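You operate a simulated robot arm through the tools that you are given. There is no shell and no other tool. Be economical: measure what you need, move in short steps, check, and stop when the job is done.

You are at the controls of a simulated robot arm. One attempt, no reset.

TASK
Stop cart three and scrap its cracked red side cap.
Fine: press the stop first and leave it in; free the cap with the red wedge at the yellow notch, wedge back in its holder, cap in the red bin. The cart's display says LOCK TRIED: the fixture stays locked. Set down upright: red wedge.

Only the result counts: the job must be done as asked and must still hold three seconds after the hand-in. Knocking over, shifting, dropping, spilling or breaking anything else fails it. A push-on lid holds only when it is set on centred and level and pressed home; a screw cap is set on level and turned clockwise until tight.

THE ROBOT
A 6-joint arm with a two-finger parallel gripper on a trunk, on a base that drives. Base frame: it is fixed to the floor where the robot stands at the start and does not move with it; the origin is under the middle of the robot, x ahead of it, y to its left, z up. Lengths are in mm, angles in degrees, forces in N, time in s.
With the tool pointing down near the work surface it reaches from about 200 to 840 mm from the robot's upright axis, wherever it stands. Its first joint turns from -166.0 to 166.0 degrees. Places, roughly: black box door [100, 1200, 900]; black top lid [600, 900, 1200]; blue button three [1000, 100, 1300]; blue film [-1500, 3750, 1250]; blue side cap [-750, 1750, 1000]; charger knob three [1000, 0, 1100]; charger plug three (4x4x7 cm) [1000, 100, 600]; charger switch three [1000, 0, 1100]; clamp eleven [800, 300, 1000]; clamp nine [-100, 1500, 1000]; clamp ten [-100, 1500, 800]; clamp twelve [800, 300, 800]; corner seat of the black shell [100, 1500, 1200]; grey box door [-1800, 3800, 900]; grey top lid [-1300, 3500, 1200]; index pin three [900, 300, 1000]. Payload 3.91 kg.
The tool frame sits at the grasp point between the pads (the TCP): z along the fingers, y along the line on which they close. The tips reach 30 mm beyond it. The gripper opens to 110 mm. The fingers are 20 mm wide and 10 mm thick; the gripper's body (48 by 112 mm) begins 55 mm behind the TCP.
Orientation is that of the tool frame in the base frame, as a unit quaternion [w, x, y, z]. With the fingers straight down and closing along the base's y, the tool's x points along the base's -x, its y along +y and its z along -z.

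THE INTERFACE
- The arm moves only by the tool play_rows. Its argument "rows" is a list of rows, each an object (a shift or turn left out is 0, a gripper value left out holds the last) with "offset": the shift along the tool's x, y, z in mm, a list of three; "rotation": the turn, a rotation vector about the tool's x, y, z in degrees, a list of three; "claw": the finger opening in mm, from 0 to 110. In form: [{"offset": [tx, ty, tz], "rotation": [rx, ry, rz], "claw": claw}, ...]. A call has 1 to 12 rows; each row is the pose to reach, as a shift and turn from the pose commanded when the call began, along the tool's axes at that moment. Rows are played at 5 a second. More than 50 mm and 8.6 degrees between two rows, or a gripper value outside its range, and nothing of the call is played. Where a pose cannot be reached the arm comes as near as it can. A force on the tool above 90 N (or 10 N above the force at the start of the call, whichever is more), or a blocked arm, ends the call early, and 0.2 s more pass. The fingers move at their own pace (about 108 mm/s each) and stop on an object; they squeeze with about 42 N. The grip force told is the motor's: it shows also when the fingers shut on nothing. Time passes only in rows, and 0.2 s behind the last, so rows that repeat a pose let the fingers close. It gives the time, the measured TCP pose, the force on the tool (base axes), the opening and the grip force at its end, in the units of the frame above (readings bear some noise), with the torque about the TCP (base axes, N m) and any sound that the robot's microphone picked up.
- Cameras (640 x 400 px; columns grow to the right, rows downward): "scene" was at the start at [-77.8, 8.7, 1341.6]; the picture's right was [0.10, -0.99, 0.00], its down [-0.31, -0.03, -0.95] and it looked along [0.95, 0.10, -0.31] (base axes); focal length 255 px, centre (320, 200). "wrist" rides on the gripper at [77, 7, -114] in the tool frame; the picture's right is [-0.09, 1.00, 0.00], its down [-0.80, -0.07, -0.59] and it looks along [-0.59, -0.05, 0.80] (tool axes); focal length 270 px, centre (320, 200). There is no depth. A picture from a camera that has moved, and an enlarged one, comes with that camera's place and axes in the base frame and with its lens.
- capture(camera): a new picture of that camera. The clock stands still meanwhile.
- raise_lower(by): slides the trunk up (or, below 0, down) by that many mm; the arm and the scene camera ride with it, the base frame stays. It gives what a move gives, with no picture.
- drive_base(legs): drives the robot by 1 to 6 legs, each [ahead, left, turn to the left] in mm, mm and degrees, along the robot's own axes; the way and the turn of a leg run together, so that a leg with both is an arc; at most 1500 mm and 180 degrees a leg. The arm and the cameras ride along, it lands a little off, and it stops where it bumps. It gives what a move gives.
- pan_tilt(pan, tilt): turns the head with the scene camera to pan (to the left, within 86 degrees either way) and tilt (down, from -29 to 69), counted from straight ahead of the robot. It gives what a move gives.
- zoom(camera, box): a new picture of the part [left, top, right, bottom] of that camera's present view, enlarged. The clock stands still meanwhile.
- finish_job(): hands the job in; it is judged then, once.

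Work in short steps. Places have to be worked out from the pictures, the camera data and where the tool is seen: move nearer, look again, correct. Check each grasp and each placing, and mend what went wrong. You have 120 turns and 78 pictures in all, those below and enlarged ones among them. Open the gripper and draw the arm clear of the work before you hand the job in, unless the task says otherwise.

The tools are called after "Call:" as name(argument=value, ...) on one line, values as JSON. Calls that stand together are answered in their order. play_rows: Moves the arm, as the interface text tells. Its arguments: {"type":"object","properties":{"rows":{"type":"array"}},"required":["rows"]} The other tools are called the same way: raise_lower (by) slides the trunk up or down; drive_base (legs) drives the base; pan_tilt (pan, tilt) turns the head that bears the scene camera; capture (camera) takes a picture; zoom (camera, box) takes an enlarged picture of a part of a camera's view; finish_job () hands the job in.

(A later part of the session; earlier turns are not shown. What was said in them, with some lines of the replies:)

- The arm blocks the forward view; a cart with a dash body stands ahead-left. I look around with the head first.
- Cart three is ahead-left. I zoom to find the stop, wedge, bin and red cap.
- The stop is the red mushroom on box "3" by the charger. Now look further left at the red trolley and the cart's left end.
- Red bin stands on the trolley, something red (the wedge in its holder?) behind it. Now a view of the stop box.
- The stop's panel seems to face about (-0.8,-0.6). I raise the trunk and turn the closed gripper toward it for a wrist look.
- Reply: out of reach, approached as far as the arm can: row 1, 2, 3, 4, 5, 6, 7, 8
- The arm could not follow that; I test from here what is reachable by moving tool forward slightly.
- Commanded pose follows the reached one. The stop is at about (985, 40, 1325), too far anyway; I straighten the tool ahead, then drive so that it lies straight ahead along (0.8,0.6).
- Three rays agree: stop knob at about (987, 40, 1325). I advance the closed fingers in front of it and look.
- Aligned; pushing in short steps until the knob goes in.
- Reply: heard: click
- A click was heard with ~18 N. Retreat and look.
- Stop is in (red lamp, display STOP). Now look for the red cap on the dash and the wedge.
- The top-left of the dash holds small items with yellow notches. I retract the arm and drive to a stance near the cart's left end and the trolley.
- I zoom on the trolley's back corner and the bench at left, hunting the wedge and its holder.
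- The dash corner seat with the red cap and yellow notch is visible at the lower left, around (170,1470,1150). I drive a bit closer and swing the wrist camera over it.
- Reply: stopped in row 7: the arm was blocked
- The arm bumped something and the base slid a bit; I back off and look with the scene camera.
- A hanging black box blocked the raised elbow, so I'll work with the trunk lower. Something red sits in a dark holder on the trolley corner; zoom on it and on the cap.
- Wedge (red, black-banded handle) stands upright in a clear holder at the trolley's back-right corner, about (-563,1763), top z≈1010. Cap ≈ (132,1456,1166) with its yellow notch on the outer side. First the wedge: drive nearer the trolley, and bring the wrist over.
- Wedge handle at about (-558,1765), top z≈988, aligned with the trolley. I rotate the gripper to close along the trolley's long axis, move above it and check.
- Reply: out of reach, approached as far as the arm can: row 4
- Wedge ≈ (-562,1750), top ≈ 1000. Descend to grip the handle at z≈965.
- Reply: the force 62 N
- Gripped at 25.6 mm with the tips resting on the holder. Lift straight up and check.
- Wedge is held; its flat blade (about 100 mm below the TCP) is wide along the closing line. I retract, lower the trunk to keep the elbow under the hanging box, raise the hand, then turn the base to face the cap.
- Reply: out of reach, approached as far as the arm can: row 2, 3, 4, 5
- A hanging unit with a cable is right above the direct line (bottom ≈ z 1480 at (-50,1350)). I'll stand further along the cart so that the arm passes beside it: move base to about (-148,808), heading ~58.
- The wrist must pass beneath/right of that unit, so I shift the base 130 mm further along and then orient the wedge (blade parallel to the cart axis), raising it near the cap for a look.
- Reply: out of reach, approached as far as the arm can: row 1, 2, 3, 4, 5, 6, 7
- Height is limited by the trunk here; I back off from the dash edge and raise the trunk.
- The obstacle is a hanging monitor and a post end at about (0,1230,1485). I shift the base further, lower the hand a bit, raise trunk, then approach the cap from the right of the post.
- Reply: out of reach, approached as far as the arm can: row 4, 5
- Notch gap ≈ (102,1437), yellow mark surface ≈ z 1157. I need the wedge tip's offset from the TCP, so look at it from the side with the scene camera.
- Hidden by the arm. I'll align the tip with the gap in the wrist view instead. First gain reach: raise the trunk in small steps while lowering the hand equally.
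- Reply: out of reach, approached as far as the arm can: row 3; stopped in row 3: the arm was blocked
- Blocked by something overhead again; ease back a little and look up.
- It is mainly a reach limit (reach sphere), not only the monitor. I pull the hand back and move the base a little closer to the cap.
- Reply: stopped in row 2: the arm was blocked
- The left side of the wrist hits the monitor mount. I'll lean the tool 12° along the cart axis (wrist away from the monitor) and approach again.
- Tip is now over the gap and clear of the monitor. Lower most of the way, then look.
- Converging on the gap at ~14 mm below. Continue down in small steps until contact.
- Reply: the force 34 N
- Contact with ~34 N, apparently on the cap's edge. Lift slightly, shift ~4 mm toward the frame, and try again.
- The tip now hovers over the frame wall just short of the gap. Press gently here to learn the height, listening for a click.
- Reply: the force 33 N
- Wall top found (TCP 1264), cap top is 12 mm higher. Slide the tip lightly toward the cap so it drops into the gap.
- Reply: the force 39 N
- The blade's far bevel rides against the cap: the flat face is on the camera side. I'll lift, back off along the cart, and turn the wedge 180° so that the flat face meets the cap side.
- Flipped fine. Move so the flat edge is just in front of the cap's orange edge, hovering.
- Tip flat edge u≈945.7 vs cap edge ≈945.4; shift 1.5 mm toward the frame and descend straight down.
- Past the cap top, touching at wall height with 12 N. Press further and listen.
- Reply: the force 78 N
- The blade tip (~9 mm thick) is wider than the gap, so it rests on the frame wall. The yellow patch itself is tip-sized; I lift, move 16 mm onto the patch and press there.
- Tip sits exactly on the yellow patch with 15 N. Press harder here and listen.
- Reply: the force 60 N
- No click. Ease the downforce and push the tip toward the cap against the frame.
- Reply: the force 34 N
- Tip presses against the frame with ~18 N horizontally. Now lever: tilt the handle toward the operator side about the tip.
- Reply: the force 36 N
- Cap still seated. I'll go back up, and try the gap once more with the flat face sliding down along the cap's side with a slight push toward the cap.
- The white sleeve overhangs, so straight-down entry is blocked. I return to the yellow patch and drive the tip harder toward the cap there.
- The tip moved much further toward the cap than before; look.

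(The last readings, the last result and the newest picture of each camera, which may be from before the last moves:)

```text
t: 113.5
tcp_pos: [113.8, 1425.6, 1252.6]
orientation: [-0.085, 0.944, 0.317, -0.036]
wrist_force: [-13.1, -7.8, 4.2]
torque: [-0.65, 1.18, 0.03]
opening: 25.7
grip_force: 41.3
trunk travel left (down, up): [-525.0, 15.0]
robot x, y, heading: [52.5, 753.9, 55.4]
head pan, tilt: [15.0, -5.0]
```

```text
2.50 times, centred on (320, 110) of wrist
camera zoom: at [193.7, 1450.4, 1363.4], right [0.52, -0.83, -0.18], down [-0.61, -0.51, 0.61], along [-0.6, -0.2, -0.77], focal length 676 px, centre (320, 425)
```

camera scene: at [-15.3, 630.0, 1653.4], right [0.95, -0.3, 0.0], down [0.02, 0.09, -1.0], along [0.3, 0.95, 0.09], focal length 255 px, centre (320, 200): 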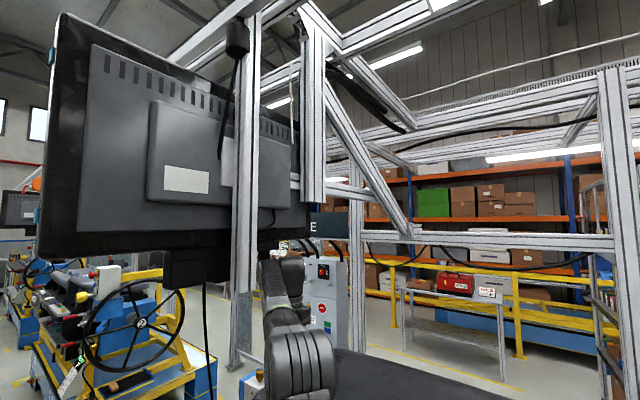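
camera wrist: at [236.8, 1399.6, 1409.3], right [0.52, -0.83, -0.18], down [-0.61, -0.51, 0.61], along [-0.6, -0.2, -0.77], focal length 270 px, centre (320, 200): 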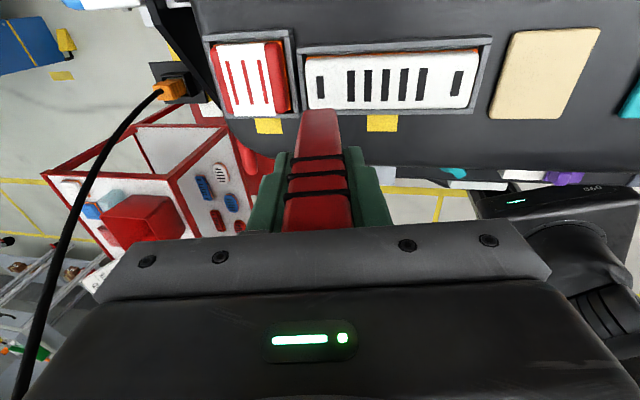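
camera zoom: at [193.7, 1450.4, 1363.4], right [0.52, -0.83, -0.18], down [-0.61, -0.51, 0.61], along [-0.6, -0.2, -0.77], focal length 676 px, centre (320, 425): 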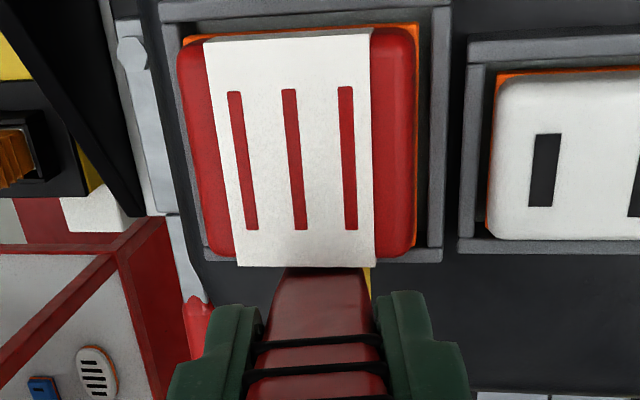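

The wedge pivoted ~10° in the grip; its tip is braced at the frame foot. Now lever it the other way: pull the handle toward the operator side about the braced tip.

Call:
play_rows(rows=[{"offset": [-8, 0, 1], "rotation": [0, 2, 0]}, {"offset": [-16, 0, 1.5], "rotation": [0, 4, 0]}, {"offset": [-24, 0, 2], "rotation": [0, 6, 0]}, {"offset": [-30, 0, 3], "rotation": [0, 8, 0]}, {"offset": [-36, 0, 4], "rotation": [0, 10, 0]}, {"offset": [-42, 0, 5], "rotation": [0, 12, 0]}])

Call:
zoom(camera="wrist", box=[210, 0, 430, 160])

```text
t: 114.9
tcp_pos: [83.5, 1401.6, 1250.9]
orientation: [-0.122, 0.942, 0.305, 0.064]
wrist_force: [3.6, 2.5, 22.2]
torque: [0.33, -0.26, -0.06]
opening: 25.5
grip_force: 42.2
trunk travel left (down, up): [-525.0, 15.0]
robot x, y, heading: [51.2, 756.0, 55.3]
head pan, tilt: [15.0, -5.0]
```

```text
2.50 times, centred on (320, 80) of wrist
camera zoom: at [145.2, 1408.7, 1374.9], right [0.52, -0.83, -0.21], down [-0.71, -0.55, 0.43], along [-0.47, -0.07, -0.88], focal length 676 px, centre (320, 500)
```

zoom: 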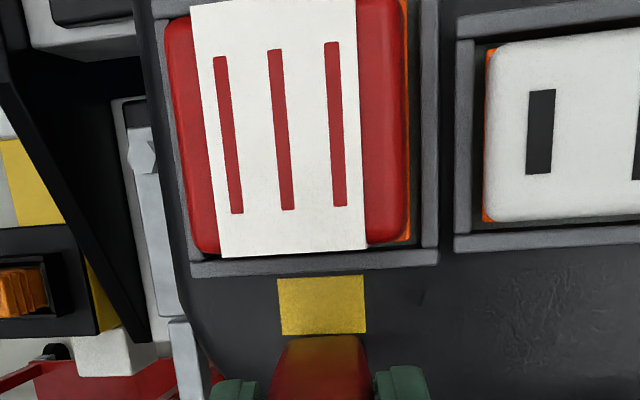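

No click. I lift off and move aside to inspect the notch area at a low angle with the scene camera.

Call:
play_rows(rows=[{"offset": [4, -4, -19]}, {"offset": [8, -8, -38]}, {"offset": [10, 40, -48]}, {"offset": [12, 85, -57]}, {"offset": [14, 130, -66]}, {"offset": [15, 170, -74]}, {"offset": [15, 195, -78]}])

Call:
pan_tilt(pan=25, tilt=28)

Call:
capture(camera="scene")

```text
t: 116.5
tcp_pos: [206.6, 1235.9, 1290.7]
orientation: [-0.119, 0.943, 0.306, 0.061]
wrist_force: [0.4, 0.7, -0.1]
torque: [-0.02, 0.02, 0.01]
opening: 25.4
grip_force: 41.3
trunk travel left (down, up): [-525.0, 15.0]
robot x, y, heading: [54.4, 755.1, 55.2]
head pan, tilt: [15.0, -5.0]
```

```text
t: 117.5
tcp_pos: [208.3, 1236.4, 1290.5]
orientation: [-0.119, 0.943, 0.305, 0.064]
wrist_force: [-0.1, 1.0, -0.7]
torque: [-0.02, 0.0, -0.02]
opening: 25.4
grip_force: 42.2
trunk travel left (down, up): [-525.0, 15.0]
robot x, y, heading: [53.5, 751.5, 55.2]
head pan, tilt: [25.0, 28.0]
```

```text
13 pictures are left
camera scene: at [-29.4, 702.5, 1600.5], right [0.99, -0.17, 0.0], down [-0.08, -0.46, -0.88], along [0.15, 0.87, -0.47], focal length 255 px, centre (320, 200)
```

scene: 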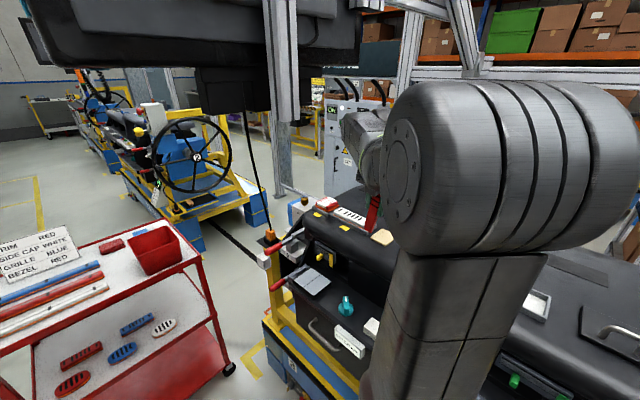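

Call:
zoom(camera="scene", box=[305, 188, 385, 238])

```text
8.00 times, centred on (345, 213) of scene
camera zoom: at [-29.4, 702.5, 1600.5], right [0.99, -0.17, 0.0], down [-0.08, -0.46, -0.88], along [0.15, 0.87, -0.47], focal length 2040 px, centre (120, 96)
```

zoom: 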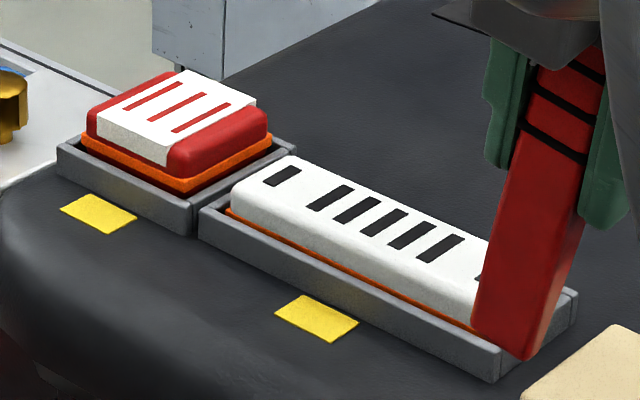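

Very informative: the cap has popped up — its orange base stands clear of the frame, unlike the seated white one. The wedge is just tilted in the grip by ~12°. Now bring the wedge back: retract, un-lean and re-orient the hand.

Call:
play_rows(rows=[{"offset": [-38, 19, -12], "rotation": [-2.8, -2.8, 0]}, {"offset": [-75, 38, -24], "rotation": [-5.6, -5.6, 0]}, {"offset": [-112, 57, -35], "rotation": [-8.4, -8.5, 0]}, {"offset": [-150, 76, -46], "rotation": [-11.1, -11.3, 0]}])

Call:
play_rows(rows=[{"rotation": [0, 0, 8.5]}, {"rotation": [0, 0, 17]}, {"rotation": [0, 0, 25.5]}, {"rotation": [0, 0, 34]}, {"rotation": [0, 0, 42.5]}, {"rotation": [0, 0, 51]}, {"rotation": [0, 0, 59.5]}, {"rotation": [0, 0, 68]}, {"rotation": [0, 0, 76.5]}, {"rotation": [0, 0, 85]}, {"rotation": [0, 0, 93.5]}, {"rotation": [0, 0, 102]}])

Call:
raise_lower(by=-130)

```text
t: 118.5
tcp_pos: [128.7, 1080.7, 1291.8]
orientation: [0.005, 0.951, 0.308, -0.001]
wrist_force: [-0.3, 0.4, -0.9]
torque: [-0.02, 0.02, 0.01]
opening: 25.6
grip_force: 42.6
trunk travel left (down, up): [-525.0, 15.0]
robot x, y, heading: [54.6, 756.3, 55.1]
head pan, tilt: [25.0, 28.0]
```

```text
t: 121.1
tcp_pos: [128.4, 1081.1, 1292.3]
orientation: [0.004, 0.838, -0.546, 0.002]
wrist_force: [-0.3, 0.6, -0.4]
torque: [-0.02, 0.03, -0.01]
opening: 25.2
grip_force: 41.8
trunk travel left (down, up): [-525.0, 15.0]
robot x, y, heading: [50.1, 752.6, 55.2]
head pan, tilt: [25.0, 28.0]
```

```text
t: 122.6
tcp_pos: [129.1, 1082.8, 1161.0]
orientation: [0.003, 0.838, -0.546, 0.002]
wrist_force: [0.1, 0.5, -0.9]
torque: [0.04, -0.01, 0.0]
opening: 25.5
grip_force: 41.9
trunk travel left (down, up): [-395.0, 145.0]
robot x, y, heading: [50.4, 753.4, 55.1]
head pan, tilt: [25.0, 28.0]
```

Call:
play_rows(rows=[{"offset": [16, 12, 0], "rotation": [0, 0, 8.3]}, {"offset": [32, 24, 0], "rotation": [0, 0, 16.6]}, {"offset": [47, 36, 0], "rotation": [0, 0, 24.8]}])

Call:
drive_base(legs=[[31, 572, 0], [0, 0, 38]])

```text
t: 123.4
tcp_pos: [113.6, 1024.7, 1163.0]
orientation: [-0.001, -0.701, 0.714, -0.001]
wrist_force: [-1.2, -0.4, -0.9]
torque: [-0.01, 0.02, 0.0]
opening: 25.4
grip_force: 41.5
trunk travel left (down, up): [-395.0, 145.0]
robot x, y, heading: [56.3, 751.8, 55.3]
head pan, tilt: [25.0, 28.0]
```

```text
t: 128.6
tcp_pos: [-529.0, 1360.7, 1161.2]
orientation: [0.001, 0.898, -0.441, 0.002]
wrist_force: [-0.1, -0.7, -0.9]
torque: [-0.01, 0.0, 0.0]
opening: 25.1
grip_force: 41.9
trunk travel left (down, up): [-395.0, 145.0]
robot x, y, heading: [-408.2, 1111.4, 93.7]
head pan, tilt: [25.0, 28.0]
```

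Hand is near the trolley; move above the holder with the hand tilted 12.5° so the wedge hangs vertical, then look.

Call:
play_rows(rows=[{"offset": [-36, -23, 0], "rotation": [0, 0, 1]}, {"offset": [-72, -47, 0], "rotation": [0, 0, 1]}, {"offset": [-108, -70, 0], "rotation": [0, 0, 1]}, {"offset": [-144, -93, 0], "rotation": [0, 0, 1]}, {"offset": [-180, -117, 0], "rotation": [0, 0, 1]}, {"offset": [-216, -140, 0], "rotation": [0, 0, 1]}, {"offset": [-252, -163, 0], "rotation": [0, 0, 1]}, {"offset": [-288, -187, 0], "rotation": [0, 0, 1]}, {"offset": [-324, -210, 0], "rotation": [0, 0, 1]}])

Call:
play_rows(rows=[{"rotation": [0, 6, 0]}, {"rotation": [0, 12.5, 0]}])

Call:
capture(camera="wrist")

```text
t: 130.6
tcp_pos: [-560.3, 1747.6, 1157.5]
orientation: [0.002, 0.893, -0.45, 0.004]
wrist_force: [0.0, 0.9, -0.5]
torque: [0.0, 0.0, 0.01]
opening: 25.3
grip_force: 41.8
trunk travel left (down, up): [-395.0, 145.0]
robot x, y, heading: [-407.0, 1109.4, 93.8]
head pan, tilt: [25.0, 28.0]
```

```text
t: 131.2
tcp_pos: [-559.6, 1743.2, 1154.3]
orientation: [0.049, 0.888, -0.446, 0.1]
wrist_force: [-0.7, 0.0, -1.5]
torque: [0.01, 0.01, 0.02]
opening: 25.2
grip_force: 41.5
out of reach, approached as far as the arm can: row 2
trunk travel left (down, up): [-395.0, 145.0]
robot x, y, heading: [-410.6, 1110.2, 93.7]
head pan, tilt: [25.0, 28.0]
```

```text
11 pictures are left
camera wrist: at [-534.7, 1698.7, 1283.6], right [-0.85, -0.53, -0.02], down [-0.49, 0.77, 0.4], along [-0.19, 0.35, -0.92], focal length 270 px, centre (320, 200)
```

wrist: 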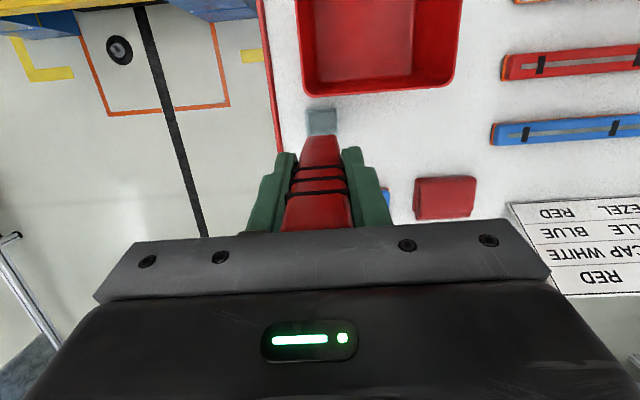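

Wedge is nearly vertical and almost over the holder (needs ~3 mm away from the bin). Correct and lower to just above the holder, then look.

Call:
play_rows(rows=[{"offset": [-8, -1.8, 30], "rotation": [0, -1.2, 0]}, {"offset": [-16, -1.8, 65], "rotation": [0, -1.2, 0]}, {"offset": [-21.5, -1.8, 92], "rotation": [0, -1.2, 0]}])

Call:
zoom(camera="wrist", box=[250, 60, 410, 180])

```text
t: 131.9
tcp_pos: [-558.8, 1744.6, 1061.3]
orientation: [0.046, 0.889, -0.446, 0.091]
wrist_force: [0.0, 0.8, -1.3]
torque: [0.01, 0.04, 0.0]
opening: 25.5
grip_force: 42.1
trunk travel left (down, up): [-395.0, 145.0]
robot x, y, heading: [-408.1, 1108.7, 93.8]
head pan, tilt: [25.0, 28.0]
```

```text
3.33 times, centred on (330, 120) of wrist
camera zoom: at [-533.3, 1698.6, 1188.3], right [-0.85, -0.53, -0.02], down [-0.48, 0.77, 0.42], along [-0.21, 0.37, -0.91], focal length 901 px, centre (287, 467)
```

zoom: 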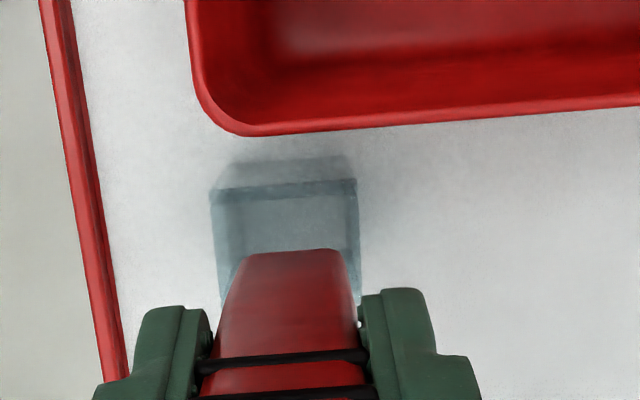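

Tip is centred on the holder (top z≈945). Lower it in.

Call:
play_rows(rows=[{"offset": [-4.1, 0, 19.6]}, {"offset": [-8.1, 0, 39]}, {"offset": [-11.2, 0, 54]}, {"offset": [-14.2, 0, 68.5]}])

```text
t: 132.9
tcp_pos: [-559.7, 1744.4, 991.1]
orientation: [0.046, 0.889, -0.447, 0.091]
wrist_force: [-0.2, -0.1, -0.8]
torque: [0.01, 0.01, -0.01]
opening: 25.4
grip_force: 42.1
trunk travel left (down, up): [-395.0, 145.0]
robot x, y, heading: [-404.4, 1109.0, 93.9]
head pan, tilt: [25.0, 28.0]
```

Call:
play_rows(rows=[{"offset": [-1.6, 0, 8]}, {"offset": [-2.6, 0, 12.5]}, {"offset": [-3.3, 0, 16]}])

```text
t: 133.8
tcp_pos: [-558.7, 1743.0, 974.9]
orientation: [0.044, 0.889, -0.447, 0.09]
wrist_force: [-0.6, -0.7, 8.6]
torque: [-0.09, 0.0, 0.03]
opening: 25.5
grip_force: 42.4
trunk travel left (down, up): [-395.0, 145.0]
robot x, y, heading: [-407.9, 1108.3, 93.9]
head pan, tilt: [25.0, 28.0]
```

Seated (8.6 N at z 975). Release and withdraw vertically.

Call:
play_rows(rows=[{"claw": 60}, {"claw": 60}, {"claw": 60}, {"offset": [4, 0, -20], "claw": 60}, {"offset": [12, 0, -58]}, {"offset": [20, 0, -98]}, {"offset": [28, 0, -137]}, {"offset": [36, 0, -176]}])

Call:
capture(camera="wrist")

```text
t: 135.6
tcp_pos: [-558.2, 1745.4, 1154.6]
orientation: [0.046, 0.889, -0.447, 0.092]
wrist_force: [0.1, -0.5, 0.1]
torque: [0.0, -0.01, 0.01]
opening: 59.9
grip_force: 0.0
trunk travel left (down, up): [-395.0, 145.0]
robot x, y, heading: [-410.0, 1108.7, 93.9]
head pan, tilt: [25.0, 28.0]
```

```text
9 pictures are left
camera wrist: at [-531.6, 1699.1, 1282.6], right [-0.85, -0.53, -0.02], down [-0.48, 0.77, 0.42], along [-0.21, 0.37, -0.91], focal length 270 px, centre (320, 200)
```

wrist: 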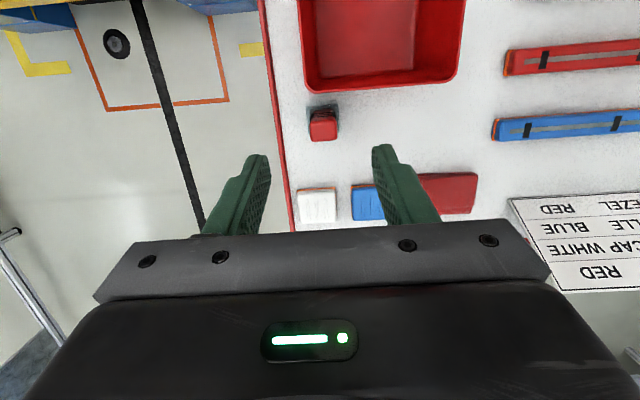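

Wedge stands upright in its holder. Level the hand, retract, and drive back to the earlier stance for the cap.

Call:
play_rows(rows=[{"rotation": [0, -6, 0], "claw": 60}, {"rotation": [0, -11.7, 0]}])

Call:
play_rows(rows=[{"offset": [36, 23, 0]}, {"offset": [72, 47, 0]}, {"offset": [108, 70, 0]}, {"offset": [144, 93, 0]}, {"offset": [180, 117, 0]}, {"offset": [216, 140, 0]}, {"offset": [252, 163, 0]}, {"offset": [288, 187, 0]}, {"offset": [324, 210, 0]}])

Call:
drive_base(legs=[[0, 0, -38.5], [-31, -572, 0]])

Call:
raise_lower(by=130)

```text
t: 136.2
tcp_pos: [-557.8, 1743.0, 1155.4]
orientation: [0.0, 0.894, -0.448, 0.001]
wrist_force: [0.8, 1.3, 0.3]
torque: [-0.05, -0.01, 0.0]
opening: 60.0
grip_force: 0.1
trunk travel left (down, up): [-395.0, 145.0]
robot x, y, heading: [-410.6, 1110.2, 93.9]
head pan, tilt: [25.0, 28.0]
```

```text
t: 138.2
tcp_pos: [-532.9, 1356.5, 1154.9]
orientation: [0.0, 0.894, -0.448, -0.001]
wrist_force: [0.3, -1.1, 0.9]
torque: [0.02, 0.0, 0.01]
opening: 60.0
grip_force: 0.1
trunk travel left (down, up): [-395.0, 145.0]
robot x, y, heading: [-405.6, 1106.0, 94.0]
head pan, tilt: [25.0, 28.0]
```

```text
t: 143.2
tcp_pos: [96.2, 1040.1, 1153.9]
orientation: [-0.001, -0.702, 0.712, 0.0]
wrist_force: [1.2, -0.1, -0.3]
torque: [0.01, -0.02, 0.0]
opening: 60.1
grip_force: 0.0
trunk travel left (down, up): [-395.0, 145.0]
robot x, y, heading: [42.1, 761.7, 56.1]
head pan, tilt: [25.0, 28.0]
```

```text
t: 144.8
tcp_pos: [97.3, 1040.1, 1283.1]
orientation: [0.0, -0.702, 0.712, 0.0]
wrist_force: [-0.6, -0.6, -0.3]
torque: [0.03, 0.01, 0.01]
opening: 59.7
grip_force: 0.0
trunk travel left (down, up): [-525.0, 15.0]
robot x, y, heading: [45.5, 763.2, 56.2]
head pan, tilt: [25.0, 28.0]
```

Call:
play_rows(rows=[{"offset": [-41, -8, 0], "rotation": [0, 0, -7.5], "claw": 100}, {"offset": [-82, -17, 0], "rotation": [0, 0, -15]}, {"offset": [-124, -25, 0], "rotation": [0, 0, -22.5]}, {"offset": [-165, -34, 10], "rotation": [0, 0, -30]}, {"offset": [-206, -42, 20], "rotation": [0, 0, -37.7]}, {"offset": [-248, -51, 30], "rotation": [0, 0, -37.7]}, {"offset": [-290, -60, 38], "rotation": [0, 0, -37.7]}, {"offset": [-331, -68, 38], "rotation": [0, 0, -37.7]}])

Call:
capture(camera="wrist")

```text
t: 146.6
tcp_pos: [171.3, 1370.9, 1247.6]
orientation: [0.001, 0.895, -0.446, 0.002]
wrist_force: [0.8, 0.2, 0.1]
torque: [-0.06, -0.01, -0.03]
opening: 99.8
grip_force: 0.0
trunk travel left (down, up): [-525.0, 15.0]
robot x, y, heading: [45.1, 767.7, 56.2]
head pan, tilt: [25.0, 28.0]
```

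```text
8 pictures are left
camera wrist: at [212.7, 1305.0, 1361.9], right [-0.85, -0.53, 0.0], down [-0.42, 0.68, 0.59], along [-0.31, 0.5, -0.8], focal length 270 px, centre (320, 200)
```

wrist: 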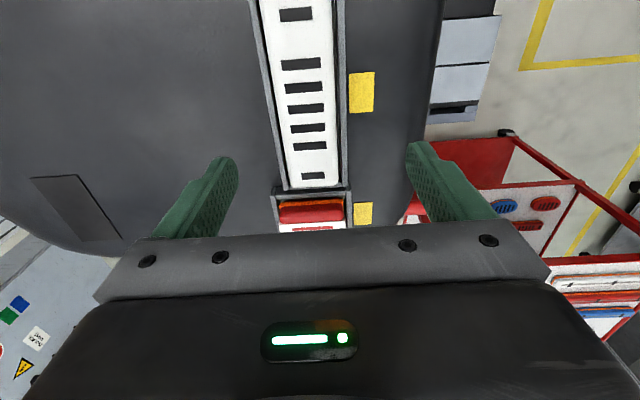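

Cap centre computed at (125,1453), ~55 mm deep in closing direction. Move over it, descend to fingertips z≈1173 and close.

Call:
play_rows(rows=[{"offset": [-31, -4, 0], "claw": 100}, {"offset": [-62, -8, 0]}, {"offset": [-93, -12, 0]}, {"offset": [-93, -12, 20]}, {"offset": [-93, -12, 36]}, {"offset": [-93, -12, 43]}])

Call:
capture(camera="wrist")

```text
t: 148.0
tcp_pos: [123.9, 1451.1, 1203.5]
orientation: [0.0, 0.895, -0.447, -0.001]
wrist_force: [0.4, -0.1, -0.8]
torque: [0.02, -0.01, 0.0]
opening: 100.0
grip_force: 0.1
trunk travel left (down, up): [-525.0, 15.0]
robot x, y, heading: [44.6, 769.1, 56.4]
head pan, tilt: [25.0, 28.0]
```

```text
7 pictures are left
camera wrist: at [165.4, 1385.6, 1317.3], right [-0.85, -0.53, 0.0], down [-0.42, 0.68, 0.59], along [-0.31, 0.51, -0.8], focal length 270 px, centre (320, 200)
```

wrist: 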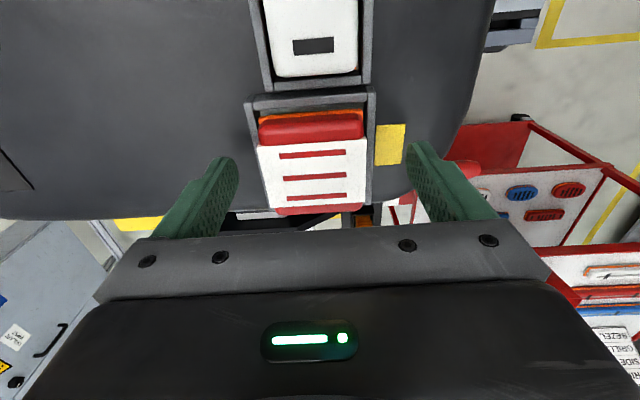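

Aligned within ~5 mm; shift a little and close.

Call:
play_rows(rows=[{"offset": [0, -4.5, 2]}, {"offset": [0, -4.5, 2], "claw": 70}, {"offset": [0, -4.5, 2], "claw": 50}, {"offset": [0, -4.5, 2], "claw": 30}, {"offset": [0, -4.5, 2], "claw": 20}])

```text
t: 149.2
tcp_pos: [127.5, 1454.3, 1199.6]
orientation: [0.0, 0.895, -0.447, 0.0]
wrist_force: [0.4, 0.3, 0.0]
torque: [-0.01, 0.01, 0.0]
opening: 54.9
grip_force: 42.1
trunk travel left (down, up): [-525.0, 15.0]
robot x, y, heading: [40.5, 762.4, 56.2]
head pan, tilt: [25.0, 28.0]
```

Gripped at 54.9 mm, 42 N. Lift gently and watch the force.

Call:
play_rows(rows=[{"offset": [0, 0, -4]}, {"offset": [0, 0, -10]}, {"offset": [0, 0, -20]}, {"offset": [0, 0, -35]}])

Call:
capture(camera="wrist")

```text
t: 150.2
tcp_pos: [126.4, 1454.6, 1237.0]
orientation: [0.0, 0.894, -0.447, -0.001]
wrist_force: [-0.4, -0.3, 0.4]
torque: [-0.02, 0.01, -0.01]
opening: 54.7
grip_force: 42.4
trunk travel left (down, up): [-525.0, 15.0]
robot x, y, heading: [48.2, 766.6, 56.3]
head pan, tilt: [25.0, 28.0]
```

```text
6 pictures are left
camera wrist: at [167.3, 1388.2, 1351.1], right [-0.85, -0.53, 0.0], down [-0.42, 0.68, 0.59], along [-0.31, 0.5, -0.8], focal length 270 px, centre (320, 200)
```

wrist: 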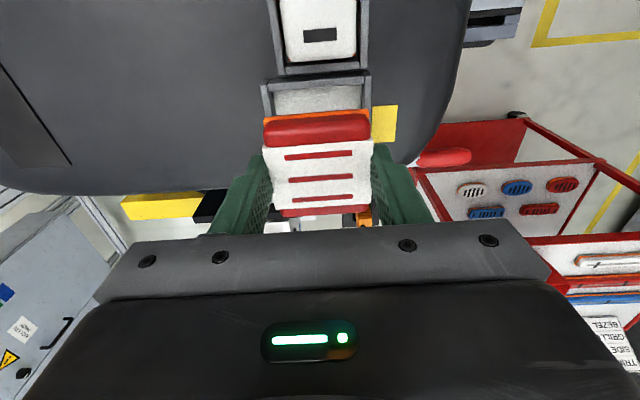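

Cap is out, seat empty. Retreat along the same way, restore yaw, lower the trunk and drive to the trolley.

Call:
play_rows(rows=[{"offset": [47, 7, 0]}, {"offset": [94, 14, 0]}, {"offset": [122, 46, -10]}, {"offset": [149, 78, -20], "rotation": [0, 0, 7.5]}, {"offset": [177, 111, -30], "rotation": [0, 0, 15]}, {"offset": [204, 143, -40], "rotation": [0, 0, 22.5]}, {"offset": [232, 175, -44], "rotation": [0, 0, 30]}, {"offset": [260, 207, -44], "rotation": [0, 0, 37.7]}, {"offset": [287, 240, -44], "rotation": [0, 0, 37.7]}, {"offset": [315, 272, -44], "rotation": [0, 0, 37.7]}])

Call:
raise_lower(by=-130)

Call:
drive_base(legs=[[25, 570, 0], [0, 0, 37.5]])

```text
t: 152.4
tcp_pos: [101.0, 1034.1, 1280.2]
orientation: [0.002, -0.702, 0.712, 0.001]
wrist_force: [-0.1, 0.0, 0.1]
torque: [0.02, 0.03, -0.02]
opening: 54.9
grip_force: 42.3
trunk travel left (down, up): [-525.0, 15.0]
robot x, y, heading: [44.6, 763.1, 56.4]
head pan, tilt: [25.0, 28.0]
```

```text
t: 154.0
tcp_pos: [99.6, 1037.1, 1149.9]
orientation: [0.0, -0.702, 0.712, 0.001]
wrist_force: [0.5, -0.5, -0.1]
torque: [0.01, 0.03, 0.04]
opening: 54.8
grip_force: 42.0
trunk travel left (down, up): [-395.0, 145.0]
robot x, y, heading: [40.2, 765.1, 56.3]
head pan, tilt: [25.0, 28.0]
```

```text
t: 159.0
tcp_pos: [-534.8, 1353.2, 1150.4]
orientation: [0.001, 0.892, -0.453, 0.0]
wrist_force: [-0.2, -0.1, -0.1]
torque: [-0.01, 0.04, -0.04]
opening: 54.7
grip_force: 42.0
trunk travel left (down, up): [-395.0, 145.0]
robot x, y, heading: [-417.0, 1101.8, 93.5]
head pan, tilt: [25.0, 28.0]
```

Bin centre ≈ (-536,1622), rim z≈988. Move above it and look.

Call:
play_rows(rows=[{"offset": [-31, -23, 0]}, {"offset": [-62, -45, 0]}, {"offset": [-93, -68, 0]}, {"offset": [-125, -90, 0]}, {"offset": [-156, -113, 0]}, {"offset": [-187, -135, 0]}, {"offset": [-218, -158, 0]}, {"offset": [-218, -158, 40]}])

Call:
capture(camera="wrist")

```text
t: 160.8
tcp_pos: [-536.0, 1621.5, 1110.9]
orientation: [0.0, 0.892, -0.452, 0.0]
wrist_force: [1.1, 0.1, -0.1]
torque: [-0.02, 0.02, 0.0]
opening: 54.6
grip_force: 41.9
trunk travel left (down, up): [-395.0, 145.0]
robot x, y, heading: [-418.4, 1099.1, 93.6]
head pan, tilt: [25.0, 28.0]
```

```text
5 pictures are left
camera wrist: at [-495.9, 1555.1, 1225.1], right [-0.86, -0.52, 0.0], down [-0.42, 0.69, 0.59], along [-0.31, 0.51, -0.8], focal length 270 px, centre (320, 200)
```

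wrist: 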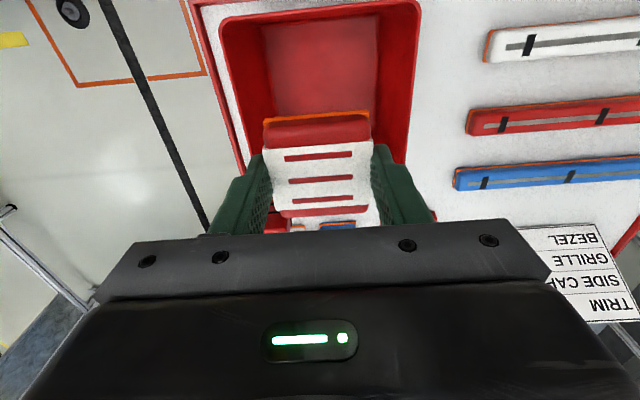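

Centred over the bin. Lower the cap inside and release.

Call:
play_rows(rows=[{"offset": [0, 3, 45]}, {"offset": [0, 3, 90]}, {"offset": [0, 3, 130]}, {"offset": [0, 3, 155]}, {"offset": [0, 3, 172]}, {"offset": [0, 3, 180]}])

```text
t: 162.2
tcp_pos: [-539.9, 1621.0, 929.7]
orientation: [0.0, 0.892, -0.452, 0.0]
wrist_force: [1.4, 0.4, -0.7]
torque: [0.0, 0.0, -0.01]
opening: 55.1
grip_force: 42.0
trunk travel left (down, up): [-395.0, 145.0]
robot x, y, heading: [-418.8, 1103.3, 93.3]
head pan, tilt: [25.0, 28.0]
```

Call:
play_rows(rows=[{"offset": [0, 0, 6]}, {"offset": [0, 0, 12]}, {"offset": [0, 0, 12], "claw": 75}, {"offset": [0, 0, 12], "claw": 75}, {"offset": [0, 0, -30], "claw": 75}, {"offset": [0, 0, -75]}, {"offset": [0, 0, -120]}, {"offset": [0, 0, -165]}, {"offset": [0, 0, -210]}])

Call:
capture(camera="wrist")

```text
t: 164.2
tcp_pos: [-538.6, 1620.9, 1141.6]
orientation: [-0.001, 0.892, -0.452, -0.001]
wrist_force: [-1.0, -0.1, -0.8]
torque: [-0.03, -0.03, -0.03]
opening: 74.8
grip_force: 0.0
trunk travel left (down, up): [-395.0, 145.0]
robot x, y, heading: [-417.5, 1102.7, 93.3]
head pan, tilt: [25.0, 28.0]
```

```text
4 pictures are left
camera wrist: at [-497.8, 1554.3, 1255.4], right [-0.86, -0.52, 0.0], down [-0.42, 0.69, 0.59], along [-0.31, 0.51, -0.8], focal length 270 px, centre (320, 200)
```

wrist: 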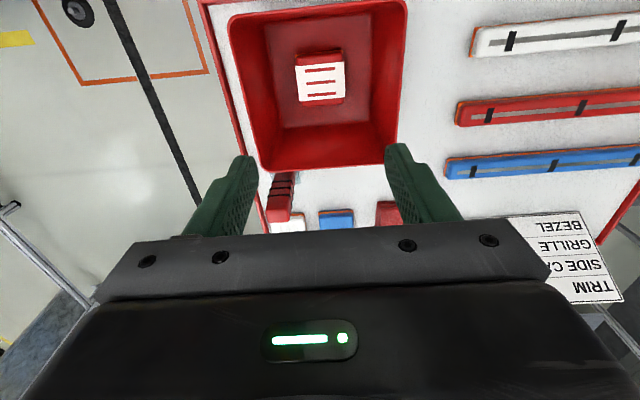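

Cap lies in the bin, wedge upright in its holder. Draw the arm clear of the trolley.

Call:
play_rows(rows=[{"offset": [36, 26, 0]}, {"offset": [72, 52, 0]}, {"offset": [108, 78, 0]}, {"offset": [144, 104, 0]}, {"offset": [180, 130, 0]}])

Call:
pan_tilt(pan=-60, tilt=20)

Call:
capture(camera="scene")

```text
t: 165.4
tcp_pos: [-538.3, 1398.2, 1139.9]
orientation: [0.0, 0.892, -0.451, 0.003]
wrist_force: [-0.1, 0.3, -0.8]
torque: [-0.03, 0.0, -0.03]
opening: 75.0
grip_force: 0.1
trunk travel left (down, up): [-395.0, 145.0]
robot x, y, heading: [-414.1, 1099.0, 93.3]
head pan, tilt: [25.0, 28.0]
```

```text
t: 167.0
tcp_pos: [-537.4, 1399.2, 1140.5]
orientation: [0.0, 0.892, -0.453, 0.0]
wrist_force: [-0.1, 0.1, 0.9]
torque: [0.0, -0.02, 0.02]
opening: 75.0
grip_force: 0.1
trunk travel left (down, up): [-395.0, 145.0]
robot x, y, heading: [-415.5, 1107.6, 93.4]
head pan, tilt: [-60.0, 20.0]
```

```text
3 pictures are left
camera scene: at [-328.7, 983.7, 1483.2], right [0.55, -0.83, 0.0], down [-0.29, -0.19, -0.94], along [0.78, 0.52, -0.34], focal length 255 px, centre (320, 200)
```

scene: 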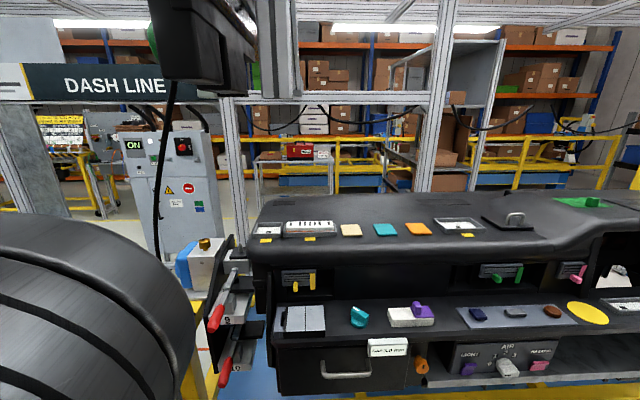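

All else on the cart looks in place, the seat is empty, and the gripper is open and clear. Handing in.

Call:
finish_job()

```text
The job is handed in.
```

Cart three is stopped with its stop button left in. The cracked red side cap is in the red bin, and the red wedge is upright in its holder. I left the fixture locked.

The arm touched the hanging monitor mount while reaching over the cart: the base slid a little twice, and nothing looked shifted in the last pictures. No click was heard when the cap came free; I saw it standing proud of its frame, then lifted it out.
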